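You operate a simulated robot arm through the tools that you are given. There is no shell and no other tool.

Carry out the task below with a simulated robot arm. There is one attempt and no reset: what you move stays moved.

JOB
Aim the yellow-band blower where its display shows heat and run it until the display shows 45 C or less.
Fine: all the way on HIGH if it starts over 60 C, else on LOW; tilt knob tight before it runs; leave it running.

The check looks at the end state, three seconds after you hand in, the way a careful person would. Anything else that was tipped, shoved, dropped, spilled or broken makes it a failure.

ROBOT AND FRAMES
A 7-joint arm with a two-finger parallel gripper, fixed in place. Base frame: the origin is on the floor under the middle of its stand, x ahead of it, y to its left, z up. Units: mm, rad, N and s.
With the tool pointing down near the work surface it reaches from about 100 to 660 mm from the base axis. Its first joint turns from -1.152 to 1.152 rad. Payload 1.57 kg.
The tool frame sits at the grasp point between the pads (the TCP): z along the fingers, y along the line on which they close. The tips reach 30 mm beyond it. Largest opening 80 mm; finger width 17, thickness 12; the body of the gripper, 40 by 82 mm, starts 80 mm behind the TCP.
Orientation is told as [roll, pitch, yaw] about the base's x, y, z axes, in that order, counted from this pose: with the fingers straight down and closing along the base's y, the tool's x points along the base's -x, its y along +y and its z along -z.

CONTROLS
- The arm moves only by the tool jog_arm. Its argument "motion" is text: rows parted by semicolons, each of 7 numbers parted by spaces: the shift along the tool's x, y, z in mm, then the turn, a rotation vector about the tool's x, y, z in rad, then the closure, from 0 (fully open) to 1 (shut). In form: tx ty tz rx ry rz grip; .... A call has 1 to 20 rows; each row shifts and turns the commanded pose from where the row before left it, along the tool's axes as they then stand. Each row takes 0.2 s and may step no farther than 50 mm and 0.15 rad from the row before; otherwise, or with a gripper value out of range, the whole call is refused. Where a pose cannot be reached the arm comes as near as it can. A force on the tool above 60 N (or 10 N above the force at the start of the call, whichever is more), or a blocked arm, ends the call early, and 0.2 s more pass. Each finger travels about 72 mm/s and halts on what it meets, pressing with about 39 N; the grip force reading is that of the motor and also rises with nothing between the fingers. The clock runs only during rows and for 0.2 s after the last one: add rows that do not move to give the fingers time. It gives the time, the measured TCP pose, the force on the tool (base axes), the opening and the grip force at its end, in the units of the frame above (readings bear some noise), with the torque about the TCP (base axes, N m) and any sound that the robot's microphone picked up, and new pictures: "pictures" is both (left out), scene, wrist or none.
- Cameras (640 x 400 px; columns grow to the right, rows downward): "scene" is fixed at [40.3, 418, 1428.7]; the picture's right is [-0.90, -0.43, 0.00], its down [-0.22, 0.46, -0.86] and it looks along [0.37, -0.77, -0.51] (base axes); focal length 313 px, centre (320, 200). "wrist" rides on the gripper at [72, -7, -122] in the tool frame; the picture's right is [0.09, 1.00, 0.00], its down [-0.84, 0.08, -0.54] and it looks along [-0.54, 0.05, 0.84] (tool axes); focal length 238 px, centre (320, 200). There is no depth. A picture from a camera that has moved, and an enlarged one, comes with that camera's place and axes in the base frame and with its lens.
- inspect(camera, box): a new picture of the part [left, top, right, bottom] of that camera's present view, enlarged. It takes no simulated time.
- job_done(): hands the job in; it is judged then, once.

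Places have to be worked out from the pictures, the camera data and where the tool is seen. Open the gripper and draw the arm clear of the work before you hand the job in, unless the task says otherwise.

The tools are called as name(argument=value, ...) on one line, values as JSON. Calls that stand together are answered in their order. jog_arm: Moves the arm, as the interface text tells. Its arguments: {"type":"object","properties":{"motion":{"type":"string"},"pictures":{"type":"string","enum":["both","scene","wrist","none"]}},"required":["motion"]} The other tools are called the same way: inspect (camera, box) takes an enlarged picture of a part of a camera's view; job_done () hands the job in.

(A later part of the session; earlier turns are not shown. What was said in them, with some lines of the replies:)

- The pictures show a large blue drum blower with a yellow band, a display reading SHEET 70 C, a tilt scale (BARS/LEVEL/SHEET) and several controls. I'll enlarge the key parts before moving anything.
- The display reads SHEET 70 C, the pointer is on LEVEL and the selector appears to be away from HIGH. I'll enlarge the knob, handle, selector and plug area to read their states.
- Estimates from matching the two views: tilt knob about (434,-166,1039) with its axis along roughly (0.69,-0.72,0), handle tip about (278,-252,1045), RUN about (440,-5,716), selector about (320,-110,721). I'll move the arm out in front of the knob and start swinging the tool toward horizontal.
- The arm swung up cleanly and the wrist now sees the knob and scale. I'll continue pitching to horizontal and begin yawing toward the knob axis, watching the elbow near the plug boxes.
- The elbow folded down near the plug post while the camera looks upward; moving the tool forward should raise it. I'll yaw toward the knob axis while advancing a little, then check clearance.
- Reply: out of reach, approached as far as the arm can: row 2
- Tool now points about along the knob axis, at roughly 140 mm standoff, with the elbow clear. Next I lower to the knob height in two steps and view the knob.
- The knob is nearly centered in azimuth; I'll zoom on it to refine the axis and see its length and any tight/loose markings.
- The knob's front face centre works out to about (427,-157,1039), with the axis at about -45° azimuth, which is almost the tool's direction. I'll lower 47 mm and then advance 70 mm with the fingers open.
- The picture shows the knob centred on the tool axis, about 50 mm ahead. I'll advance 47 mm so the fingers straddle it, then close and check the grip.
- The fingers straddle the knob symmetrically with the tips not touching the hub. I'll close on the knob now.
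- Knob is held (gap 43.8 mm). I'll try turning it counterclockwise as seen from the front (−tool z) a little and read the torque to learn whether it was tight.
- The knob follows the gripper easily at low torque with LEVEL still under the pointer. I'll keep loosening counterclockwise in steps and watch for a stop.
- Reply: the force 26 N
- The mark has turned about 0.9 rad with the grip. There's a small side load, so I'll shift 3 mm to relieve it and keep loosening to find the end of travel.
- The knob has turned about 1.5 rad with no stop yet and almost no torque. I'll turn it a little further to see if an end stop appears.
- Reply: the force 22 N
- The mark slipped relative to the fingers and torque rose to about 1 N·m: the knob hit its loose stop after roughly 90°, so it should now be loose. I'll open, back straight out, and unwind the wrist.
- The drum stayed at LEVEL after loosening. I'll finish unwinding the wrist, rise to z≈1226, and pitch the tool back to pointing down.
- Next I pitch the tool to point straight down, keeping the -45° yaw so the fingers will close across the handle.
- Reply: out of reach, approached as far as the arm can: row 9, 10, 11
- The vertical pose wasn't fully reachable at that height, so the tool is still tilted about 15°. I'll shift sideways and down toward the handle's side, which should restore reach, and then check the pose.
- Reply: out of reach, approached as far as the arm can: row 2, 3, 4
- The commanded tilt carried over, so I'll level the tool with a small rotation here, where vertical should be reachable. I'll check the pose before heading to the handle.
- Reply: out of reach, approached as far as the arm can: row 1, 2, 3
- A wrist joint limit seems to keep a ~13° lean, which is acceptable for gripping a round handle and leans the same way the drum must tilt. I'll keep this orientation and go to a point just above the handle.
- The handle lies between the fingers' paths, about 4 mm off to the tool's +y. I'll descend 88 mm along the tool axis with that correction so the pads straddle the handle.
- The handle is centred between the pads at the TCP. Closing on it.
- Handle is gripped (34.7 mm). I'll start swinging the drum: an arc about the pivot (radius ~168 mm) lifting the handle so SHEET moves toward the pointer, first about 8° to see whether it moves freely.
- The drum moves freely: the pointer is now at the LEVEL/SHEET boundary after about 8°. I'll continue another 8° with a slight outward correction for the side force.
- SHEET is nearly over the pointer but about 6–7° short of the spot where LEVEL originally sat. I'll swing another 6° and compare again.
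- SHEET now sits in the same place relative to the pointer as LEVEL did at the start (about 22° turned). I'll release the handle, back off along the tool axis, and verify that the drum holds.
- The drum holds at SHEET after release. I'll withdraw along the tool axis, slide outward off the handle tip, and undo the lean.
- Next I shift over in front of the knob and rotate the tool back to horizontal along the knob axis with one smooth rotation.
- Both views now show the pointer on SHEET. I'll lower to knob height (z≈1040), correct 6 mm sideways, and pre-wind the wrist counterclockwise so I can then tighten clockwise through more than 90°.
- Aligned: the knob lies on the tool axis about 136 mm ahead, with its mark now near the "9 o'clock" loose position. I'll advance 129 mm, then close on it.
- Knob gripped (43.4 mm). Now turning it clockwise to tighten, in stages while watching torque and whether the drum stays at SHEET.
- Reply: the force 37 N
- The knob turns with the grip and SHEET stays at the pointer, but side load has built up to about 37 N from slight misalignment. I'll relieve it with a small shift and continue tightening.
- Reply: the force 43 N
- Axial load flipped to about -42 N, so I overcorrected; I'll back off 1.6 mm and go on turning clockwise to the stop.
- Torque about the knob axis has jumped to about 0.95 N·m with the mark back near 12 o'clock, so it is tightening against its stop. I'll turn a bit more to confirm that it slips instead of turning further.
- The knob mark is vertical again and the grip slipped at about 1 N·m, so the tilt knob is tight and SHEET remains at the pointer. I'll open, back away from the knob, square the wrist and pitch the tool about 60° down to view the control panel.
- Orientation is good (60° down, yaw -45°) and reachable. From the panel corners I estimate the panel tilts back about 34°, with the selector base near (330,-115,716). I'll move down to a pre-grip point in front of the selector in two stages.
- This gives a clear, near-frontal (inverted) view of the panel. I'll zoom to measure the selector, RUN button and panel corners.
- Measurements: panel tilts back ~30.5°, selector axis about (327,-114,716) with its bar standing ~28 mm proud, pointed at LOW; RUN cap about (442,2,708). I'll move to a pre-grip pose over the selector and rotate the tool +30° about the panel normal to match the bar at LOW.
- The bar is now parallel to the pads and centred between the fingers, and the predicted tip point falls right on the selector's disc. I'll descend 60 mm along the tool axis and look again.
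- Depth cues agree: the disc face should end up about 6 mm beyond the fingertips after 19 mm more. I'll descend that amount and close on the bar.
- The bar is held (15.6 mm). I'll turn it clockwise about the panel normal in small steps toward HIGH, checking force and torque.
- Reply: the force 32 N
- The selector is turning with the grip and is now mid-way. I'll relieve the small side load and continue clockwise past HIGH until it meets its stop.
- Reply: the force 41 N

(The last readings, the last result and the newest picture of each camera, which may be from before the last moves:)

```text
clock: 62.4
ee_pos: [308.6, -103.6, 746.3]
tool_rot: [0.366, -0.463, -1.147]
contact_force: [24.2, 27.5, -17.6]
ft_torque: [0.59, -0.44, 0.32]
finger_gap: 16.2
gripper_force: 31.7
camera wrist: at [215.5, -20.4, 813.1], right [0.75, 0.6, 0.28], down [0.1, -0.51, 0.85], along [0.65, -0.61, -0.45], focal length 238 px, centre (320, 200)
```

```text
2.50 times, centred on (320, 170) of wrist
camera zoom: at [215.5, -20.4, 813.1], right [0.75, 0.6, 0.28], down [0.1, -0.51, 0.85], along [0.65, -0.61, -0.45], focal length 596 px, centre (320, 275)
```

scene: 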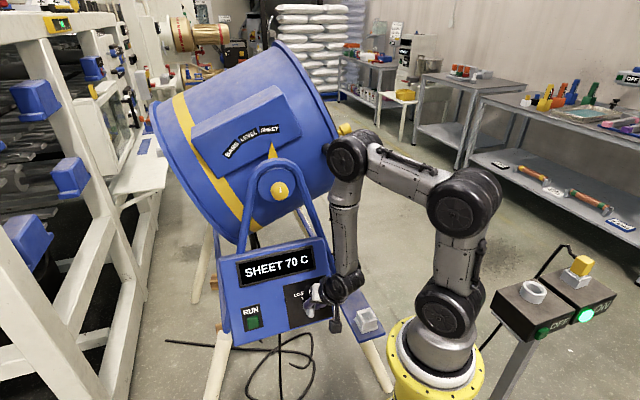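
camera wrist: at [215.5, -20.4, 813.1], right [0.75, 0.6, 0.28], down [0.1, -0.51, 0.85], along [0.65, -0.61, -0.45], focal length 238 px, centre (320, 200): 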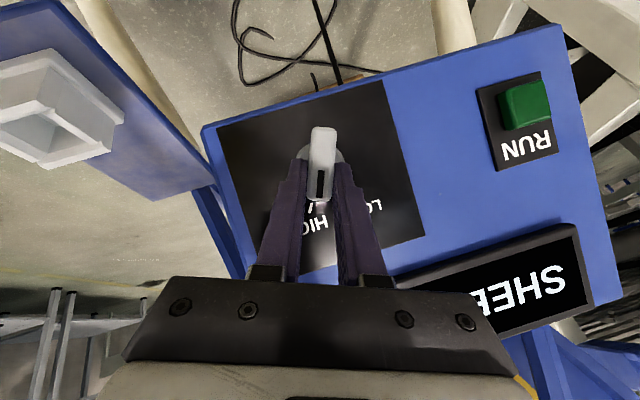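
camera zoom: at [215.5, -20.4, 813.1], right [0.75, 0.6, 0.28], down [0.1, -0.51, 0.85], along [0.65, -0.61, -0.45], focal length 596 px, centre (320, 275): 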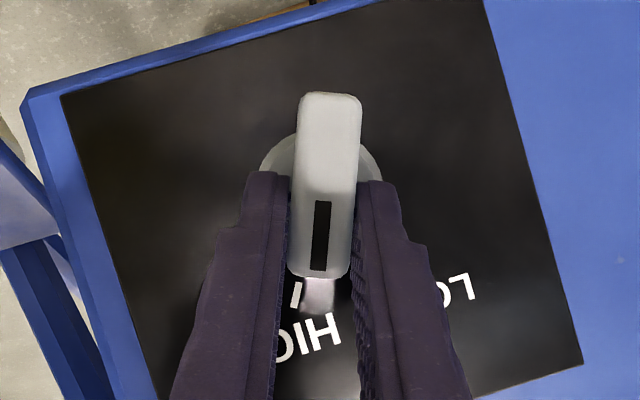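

About 52° turned; the bar's nose is just short of the HIGH tick, and side load shows my pivot centre is slightly off. I'll relieve toward the load direction and turn the last part to the stop.

jog_arm(motion="1.3 1.8 0 0 0 0 1; 0 -0.8 0 -0.0493 0 0.087 1; 0 -0.8 0 -0.0493 0 0.087 1; 0 0 0 0 0 0 1", pictures="both")

inspect(camera="wrist", box=[220, 90, 420, 250])

```text
clock: 63.4
ee_pos: [305.5, -106.4, 745.8]
tool_rot: [0.53, -0.387, -1.335]
contact_force: [5.3, -13.4, -9.4]
ft_torque: [-1.03, 0.76, -0.03]
finger_gap: 16.6
gripper_force: 31.6
camera wrist: at [214.9, -19.4, 811.9], right [0.77, 0.47, 0.43], down [-0.07, -0.62, 0.79], along [0.63, -0.63, -0.44], focal length 238 px, centre (320, 200)
```

scene: 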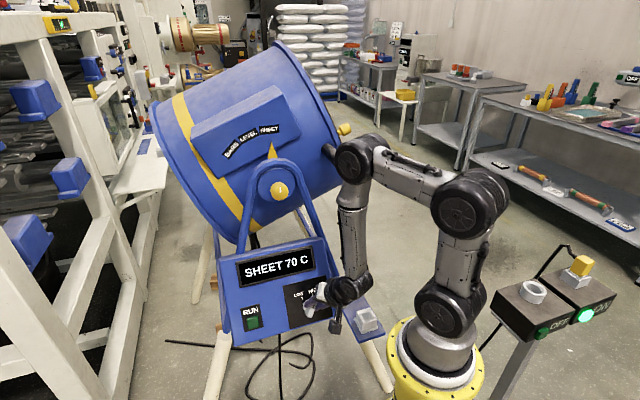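
wrist: 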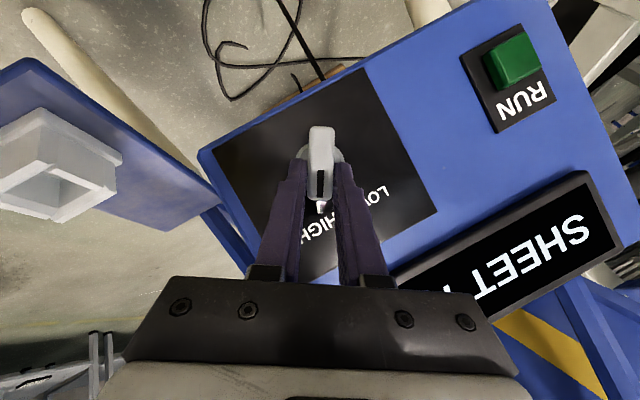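

```text
2.50 times, centred on (320, 170) of wrist
camera zoom: at [214.9, -19.4, 811.9], right [0.77, 0.47, 0.43], down [-0.07, -0.62, 0.79], along [0.63, -0.63, -0.44], focal length 596 px, centre (320, 275)
```

zoom: 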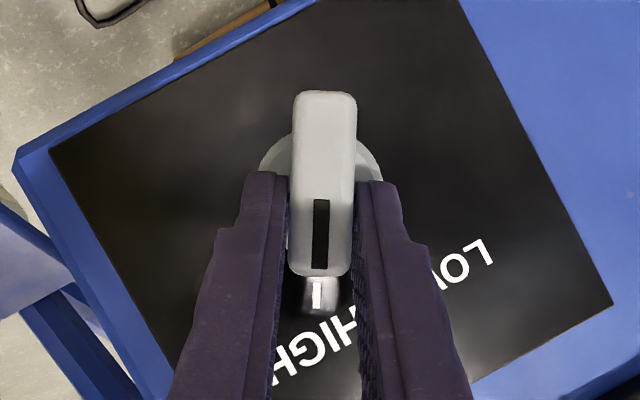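

The bar now points straight at the HIGH tick and the resisting torque jumped to about 1.1 N·m, so it is at its end stop. I'll open and back off along the tool axis to verify.

jog_arm(motion="0 0 0 0 0 0 0.6; 0 0 0 0 0 0 0.2; 0 0 0 0 0 0 0; 0 0 0 0 0 0 0; 0 0 -30 0 0 0 0; 0 0 -30 0 0 0 0; 0 0 -30 0 0 0 0; 0 0 0 0 0 0 0", pictures="both")

inspect(camera="wrist", box=[220, 50, 420, 210])

```text
clock: 65.2
ee_pos: [255.4, -87.5, 817.3]
tool_rot: [0.533, -0.388, -1.328]
contact_force: [0.7, -0.2, 0.3]
ft_torque: [-0.01, -0.04, 0.01]
finger_gap: 80.0
gripper_force: 0.0
camera wrist: at [163.2, -1.0, 883.8], right [0.77, 0.47, 0.43], down [-0.06, -0.62, 0.79], along [0.64, -0.63, -0.44], focal length 238 px, centre (320, 200)
```

scene: 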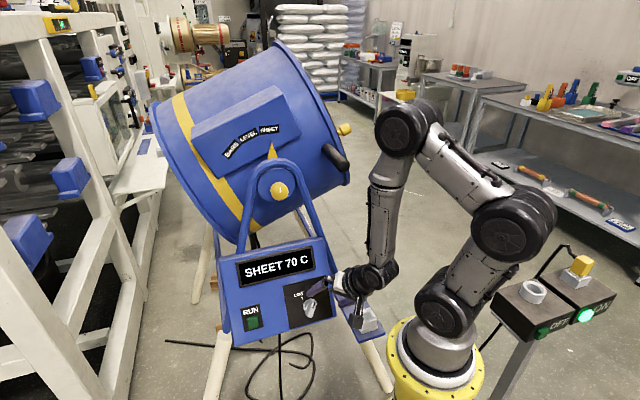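
wrist: 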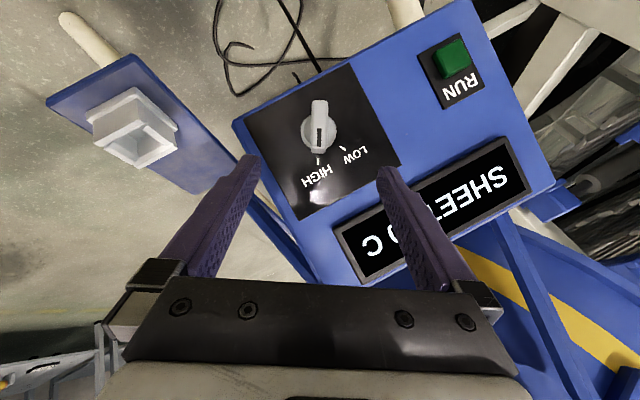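

```text
2.50 times, centred on (320, 130) of wrist
camera zoom: at [163.2, -1.0, 883.8], right [0.77, 0.47, 0.43], down [-0.06, -0.62, 0.79], along [0.64, -0.63, -0.44], focal length 596 px, centre (320, 375)
```

zoom: 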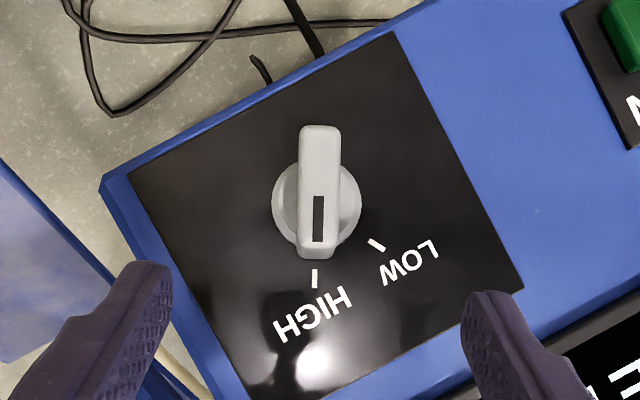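

Selector is squarely at HIGH. Next I'll unwind the lean, close the fingers, move across to face the RUN button, and pitch the tool to match the panel normal.

jog_arm(motion="0 0 0 0.071 0 -0.1253 0; 0 0 0 0.071 0 -0.1253 0; 0 0 0 0.071 0 -0.1253 0.5; 0 0 0 0.071 0 -0.1253 1; 9.4 48.5 -0.5 0 0 0 1; 9.4 48.5 -0.5 0 0 0 1; 9.4 48.5 -0.5 0 0 0 1; 9.4 48.5 -0.5 0 0 0 1; 0 0 0 0 -0.129 0 1; 0 0 0 0 -0.129 0 1; 0 0 0 0 -0.129 0 1; 0 0 0 0 -0.129 0 1; 0 0 0 0 0 0 1", pictures="both")

inspect(camera="wrist", box=[220, 60, 420, 220])

```text
clock: 68.0
ee_pos: [369.2, 74.3, 798.6]
tool_rot: [0.0, -1.041, -0.79]
contact_force: [0.5, -0.1, -0.6]
ft_torque: [-0.03, -0.01, 0.01]
finger_gap: 0.0
gripper_force: 21.2
camera wrist: at [264.3, 169.6, 798.5], right [0.67, 0.73, -0.08], down [0.02, 0.09, 1.0], along [0.74, -0.67, 0.04], focal length 238 px, centre (320, 200)
```

scene: 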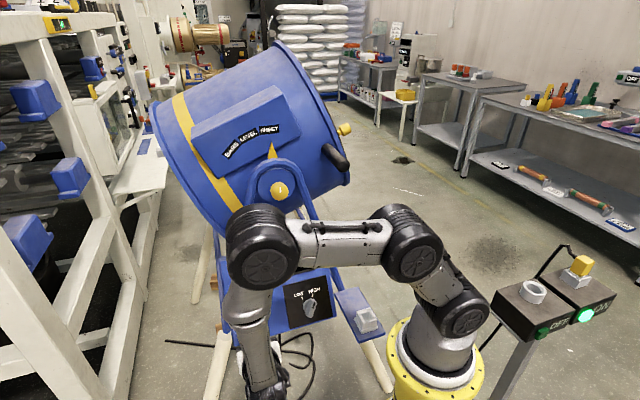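
wrist: 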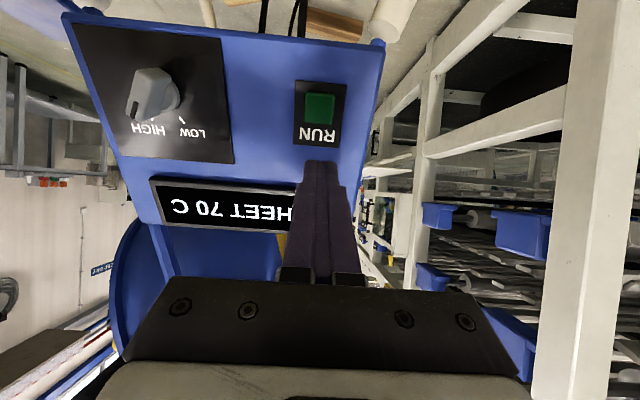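

```text
2.50 times, centred on (320, 140) of wrist
camera zoom: at [264.3, 169.6, 798.5], right [0.67, 0.73, -0.08], down [0.02, 0.09, 1.0], along [0.74, -0.67, 0.04], focal length 596 px, centre (320, 350)
```

zoom: 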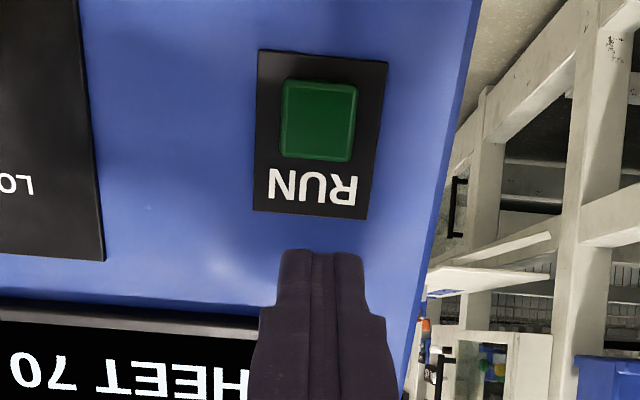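

The tool is aligned with the panel normal and RUN appears about 20 mm down-panel (+x) and 3 mm to −y of the tool axis, about 100 mm ahead of the tips. I'll centre on it and approach to about 40 mm, then recheck.

jog_arm(motion="20 -3 0 0 0 0 1; 0 0 30 0 0 0 1; 0 0 30 0 0 0 1; 0 0 0 0 0 0 1", pictures="wrist")

inspect(camera="wrist", box=[240, 90, 400, 220])

```text
clock: 69.0
ee_pos: [396.1, 40.5, 751.7]
tool_rot: [0.001, -1.039, -0.791]
contact_force: [-0.1, -1.4, 0.2]
ft_torque: [0.02, 0.01, 0.0]
finger_gap: 0.0
gripper_force: 21.6
camera wrist: at [290.9, 137.3, 750.8], right [0.67, 0.73, -0.08], down [0.02, 0.09, 1.0], along [0.74, -0.67, 0.04], focal length 238 px, centre (320, 200)
```

wrist: 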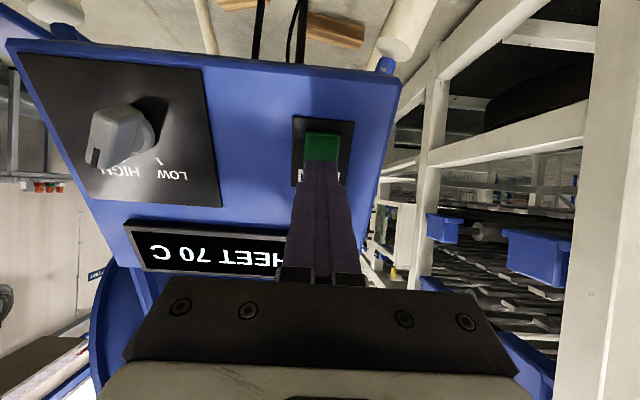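

```text
3.08 times, centred on (320, 155) of wrist
camera zoom: at [290.9, 137.3, 750.8], right [0.67, 0.73, -0.08], down [0.02, 0.09, 1.0], along [0.74, -0.67, 0.04], focal length 733 px, centre (320, 338)
```

zoom: 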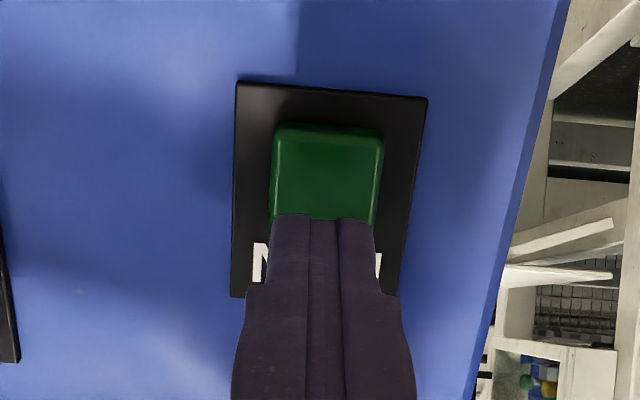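

Button is within about 1 mm of the tool axis and roughly 38 mm ahead of the tips. I'll approach and press gently in small steps.

jog_arm(motion="0 1 30 0 0 0 1; 0 0 3 0 0 0 1; 0 0 3 0 0 0 1; 0 0 3 0 0 0 1; 0 0 2 0 0 0 1", pictures="both")

```text
clock: 70.2
ee_pos: [421.3, 16.6, 731.5]
tool_rot: [0.001, -1.041, -0.79]
contact_force: [-7.1, 3.3, 6.4]
ft_torque: [-0.08, -0.07, -0.06]
finger_gap: 0.0
gripper_force: 21.7
heard: click
camera wrist: at [316.6, 112.9, 731.0], right [0.67, 0.73, -0.08], down [0.02, 0.09, 1.0], along [0.74, -0.67, 0.04], focal length 238 px, centre (320, 200)
```

scene: 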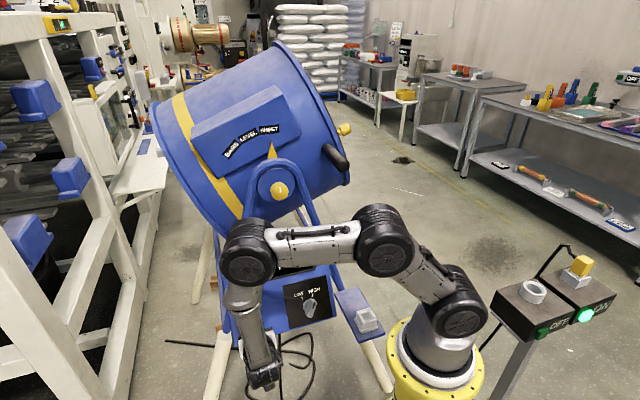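
wrist: 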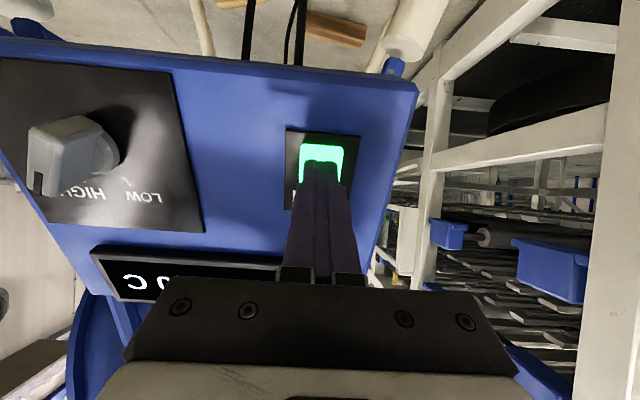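

A click was heard and the RUN button lit bright green. I'll back straight off so that the button isn't pressed again, then read the display.

jog_arm(motion="0 0 -30 0 0 0 1; 0 0 -40 0 0 0 1; 0 0 -40 0 0 0 1; 0 0 0 0 0 0 1", pictures="both")

inspect(camera="wrist", box=[60, 0, 400, 260])

```text
clock: 71.2
ee_pos: [351.9, 83.0, 787.6]
tool_rot: [-0.002, -1.04, -0.791]
contact_force: [0.1, -0.1, 0.1]
ft_torque: [0.0, 0.01, -0.03]
finger_gap: 0.0
gripper_force: 21.2
camera wrist: at [248.0, 179.8, 786.6], right [0.67, 0.73, -0.08], down [0.03, 0.09, 1.0], along [0.74, -0.67, 0.04], focal length 238 px, centre (320, 200)
```

scene: 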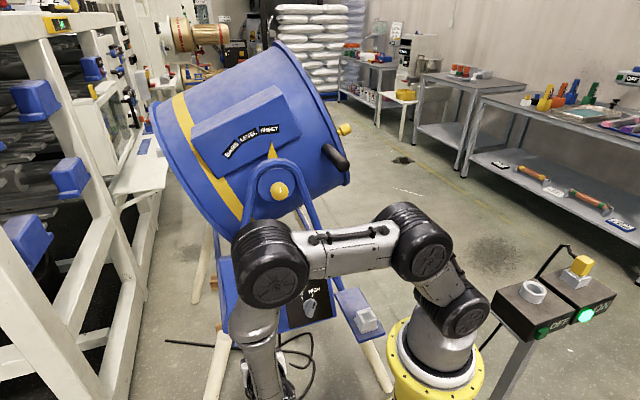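
wrist: 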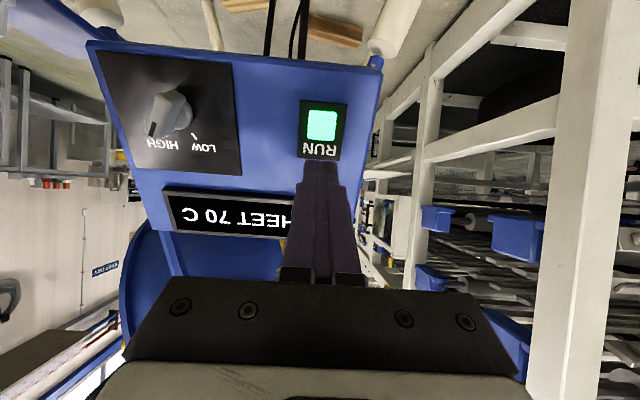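

```text
1.54 times, centred on (230, 130) of wrist
camera zoom: at [248.0, 179.8, 786.6], right [0.67, 0.73, -0.08], down [0.03, 0.09, 1.0], along [0.74, -0.67, 0.04], focal length 367 px, centre (458, 308)
```

zoom: 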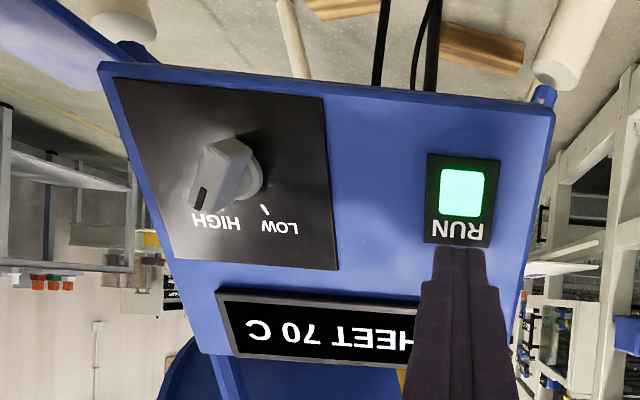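

RUN stays lit and the display still reads 70 C just a second in. I'll hold still for a few seconds and watch the temperature.

jog_arm(motion="0 0 0 0 0 0 1; 0 0 0 0 0 0 1; 0 0 0 0 0 0 1; 0 0 0 0 0 0 1; 0 0 0 0 0 0 1; 0 0 0 0 0 0 1; 0 0 0 0 0 0 1; 0 0 0 0 0 0 1; 0 0 0 0 0 0 1; 0 0 0 0 0 0 1; 0 0 0 0 0 0 1; 0 0 0 0 0 0 1; 0 0 0 0 0 0 1; 0 0 0 0 0 0 1; 0 0 0 0 0 0 1; 0 0 0 0 0 0 1; 0 0 0 0 0 0 1; 0 0 0 0 0 0 1; 0 0 0 0 0 0 1; 0 0 0 0 0 0 1", pictures="wrist")

```text
clock: 75.4
ee_pos: [353.0, 83.2, 788.2]
tool_rot: [0.001, -1.039, -0.79]
contact_force: [0.7, 0.1, -0.7]
ft_torque: [0.02, -0.03, 0.0]
finger_gap: 0.2
gripper_force: 21.2
camera wrist: at [248.3, 179.7, 786.5], right [0.67, 0.73, -0.08], down [0.02, 0.09, 1.0], along [0.74, -0.67, 0.04], focal length 238 px, centre (320, 200)
```

wrist: 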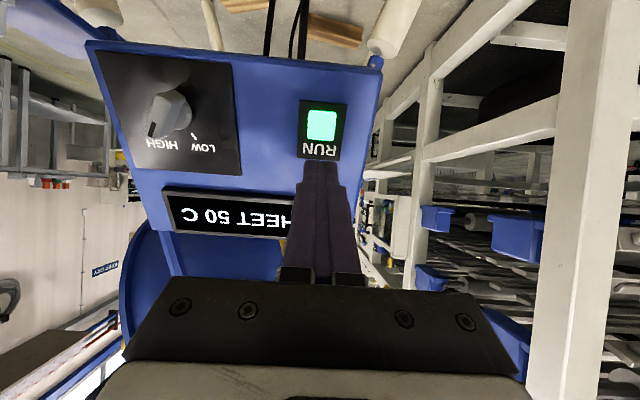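

Display is down to 50 C. While it keeps cooling, I'll open the gripper and draw the arm back and up, clear of the panel and drum.

jog_arm(motion="0 0 -25 0 0 0 0.5; 0 0 -25 0 0 0 0; -35 0 -20 0 0 0 0; -35 0 -20 0 0 0 0; -35 0 -20 0 0 0 0; 0 0 0 0 0 0 0; 0 0 0 0 0 0 0; 0 0 0 0 0 0 0; 0 0 0 0 0 0 0; 0 0 0 0 0 0 0", pictures="both")

inspect(camera="scene", box=[200, 100, 400, 350])

inspect(camera="wrist", box=[60, 0, 400, 260])

```text
clock: 77.6
ee_pos: [329.1, 114.6, 931.4]
tool_rot: [0.0, -1.038, -0.79]
contact_force: [-0.5, -0.1, -0.1]
ft_torque: [0.02, 0.01, -0.02]
finger_gap: 80.0
gripper_force: 0.0
camera wrist: at [223.7, 210.7, 931.3], right [0.67, 0.73, -0.08], down [0.02, 0.09, 1.0], along [0.74, -0.67, 0.04], focal length 238 px, centre (320, 200)
```

scene: 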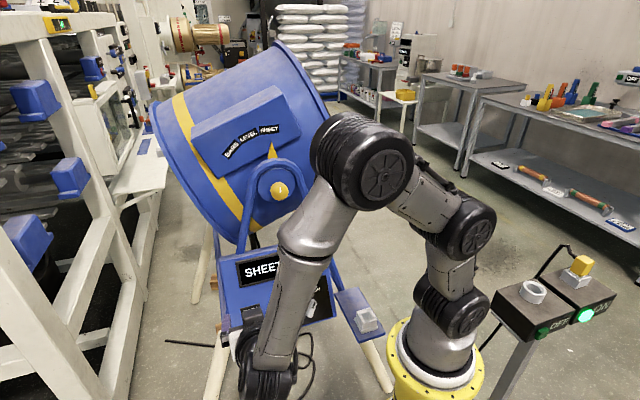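
wrist: 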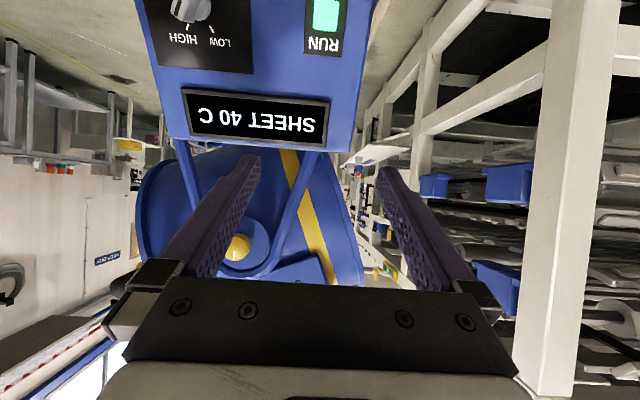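

```text
1.60 times, centred on (300, 225) of scene
camera zoom: at [40.3, 418.0, 1428.7], right [-0.9, -0.43, 0.0], down [-0.22, 0.46, -0.86], along [0.37, -0.77, -0.51], focal length 501 px, centre (352, 160)
```

zoom: 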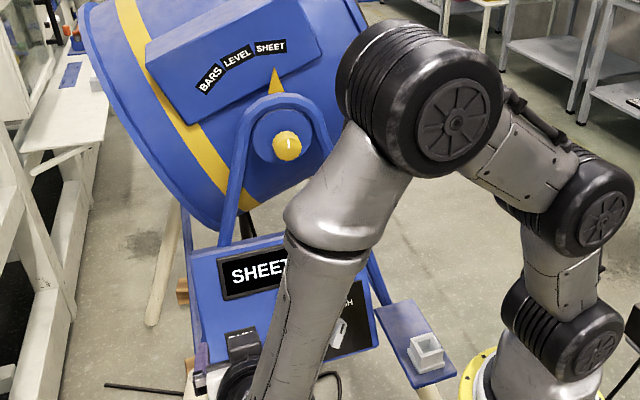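

```text
1.54 times, centred on (230, 130) of wrist
camera zoom: at [223.7, 210.7, 931.3], right [0.67, 0.73, -0.08], down [0.02, 0.09, 1.0], along [0.74, -0.67, 0.04], focal length 367 px, centre (458, 308)
```

zoom: 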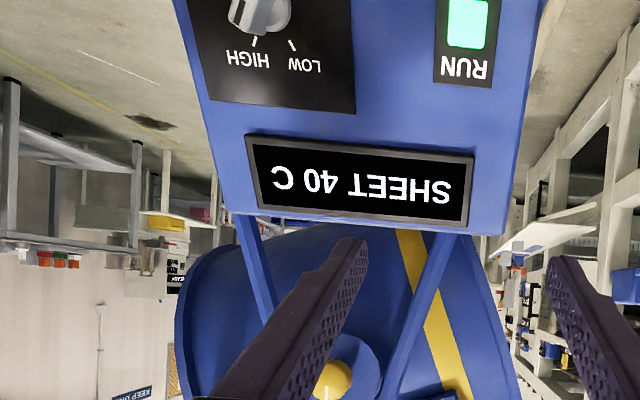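

The display shows SHEET 40 C, RUN is still lit, HIGH is set, SHEET is under the pointer and the knob mark is at the tight position. One last small retreat and a final look before I hand in.

jog_arm(motion="-35 0 -25 0 0 0 0; -35 0 -25 0 0 0 0; 0 0 0 0 0 0 0; 0 0 0 0 0 0 0", pictures="both")

inspect(camera="scene", box=[200, 100, 340, 300])

inspect(camera="wrist", box=[100, 0, 400, 200])

```text
clock: 78.6
ee_pos: [322.7, 119.6, 1021.3]
tool_rot: [0.0, -1.039, -0.788]
contact_force: [-0.3, 0.5, -0.1]
ft_torque: [0.01, 0.0, -0.01]
finger_gap: 79.9
gripper_force: 0.0
camera wrist: at [217.0, 216.4, 1020.9], right [0.67, 0.73, -0.08], down [0.02, 0.09, 1.0], along [0.74, -0.67, 0.04], focal length 238 px, centre (320, 200)
```

scene: 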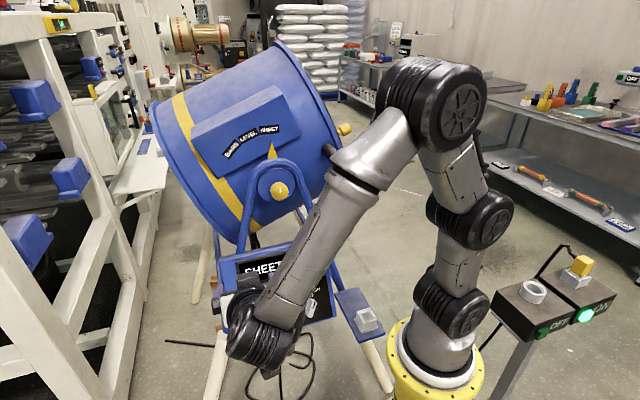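
wrist: 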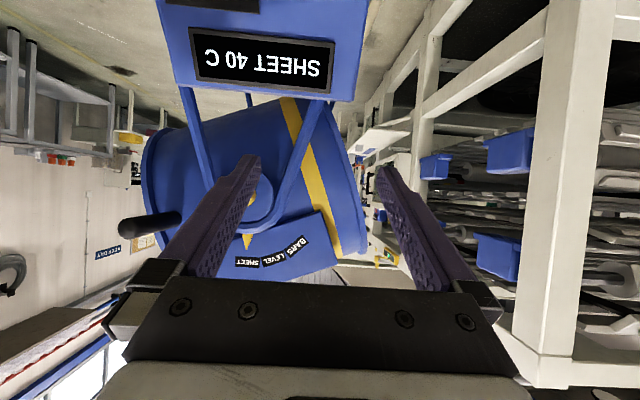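

```text
2.00 times, centred on (270, 200) of scene
camera zoom: at [40.3, 418.0, 1428.7], right [-0.9, -0.43, 0.0], down [-0.22, 0.46, -0.86], along [0.37, -0.77, -0.51], focal length 626 px, centre (420, 200)
```

zoom: 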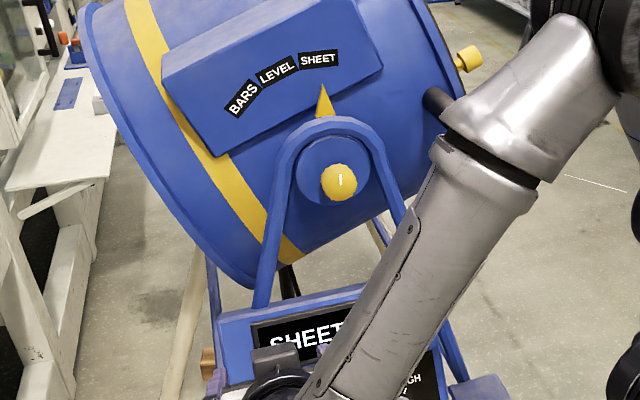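

```text
2.00 times, centred on (250, 100) of wrist
camera zoom: at [217.0, 216.4, 1020.9], right [0.67, 0.73, -0.08], down [0.02, 0.09, 1.0], along [0.74, -0.67, 0.04], focal length 477 px, centre (460, 400)
```

zoom: 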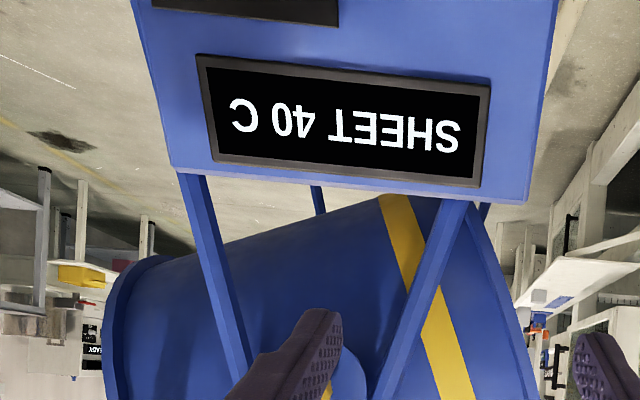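

The display holds at SHEET 40 C with the blower running on HIGH. SHEET is at the pointer, the tilt knob is tight, and the gripper is open and clear. Handing in.

job_done()

```text
The job is handed in.
```

The yellow-band blower is aimed at SHEET and running on HIGH. Its display was down to SHEET 40 C when I handed the job in. I don't have the check's result.

- **Start:** the display read SHEET 70 C, over 60, so HIGH was the right setting. The drum was pointing at LEVEL and the selector was on LOW.
- **Aim:** I loosened the tilt knob and swung the drum about 22°. SHEET now sits under the pointer where LEVEL was, and the drum held there when I let go.
- **Tilt knob:** I tightened it to its stop before starting the blower, and its mark is back where it began.
- **Selector:** it is turned all the way to HIGH, against its stop and lined up with the tick.
- **Run:** I pressed RUN once; it clicked and lit green. The display fell from 70 C to 40 C in about seven seconds, and I left the blower running.

I saw nothing tipped, shoved or dropped along the way. The gripper is open and the arm is drawn back from the panel and drum.
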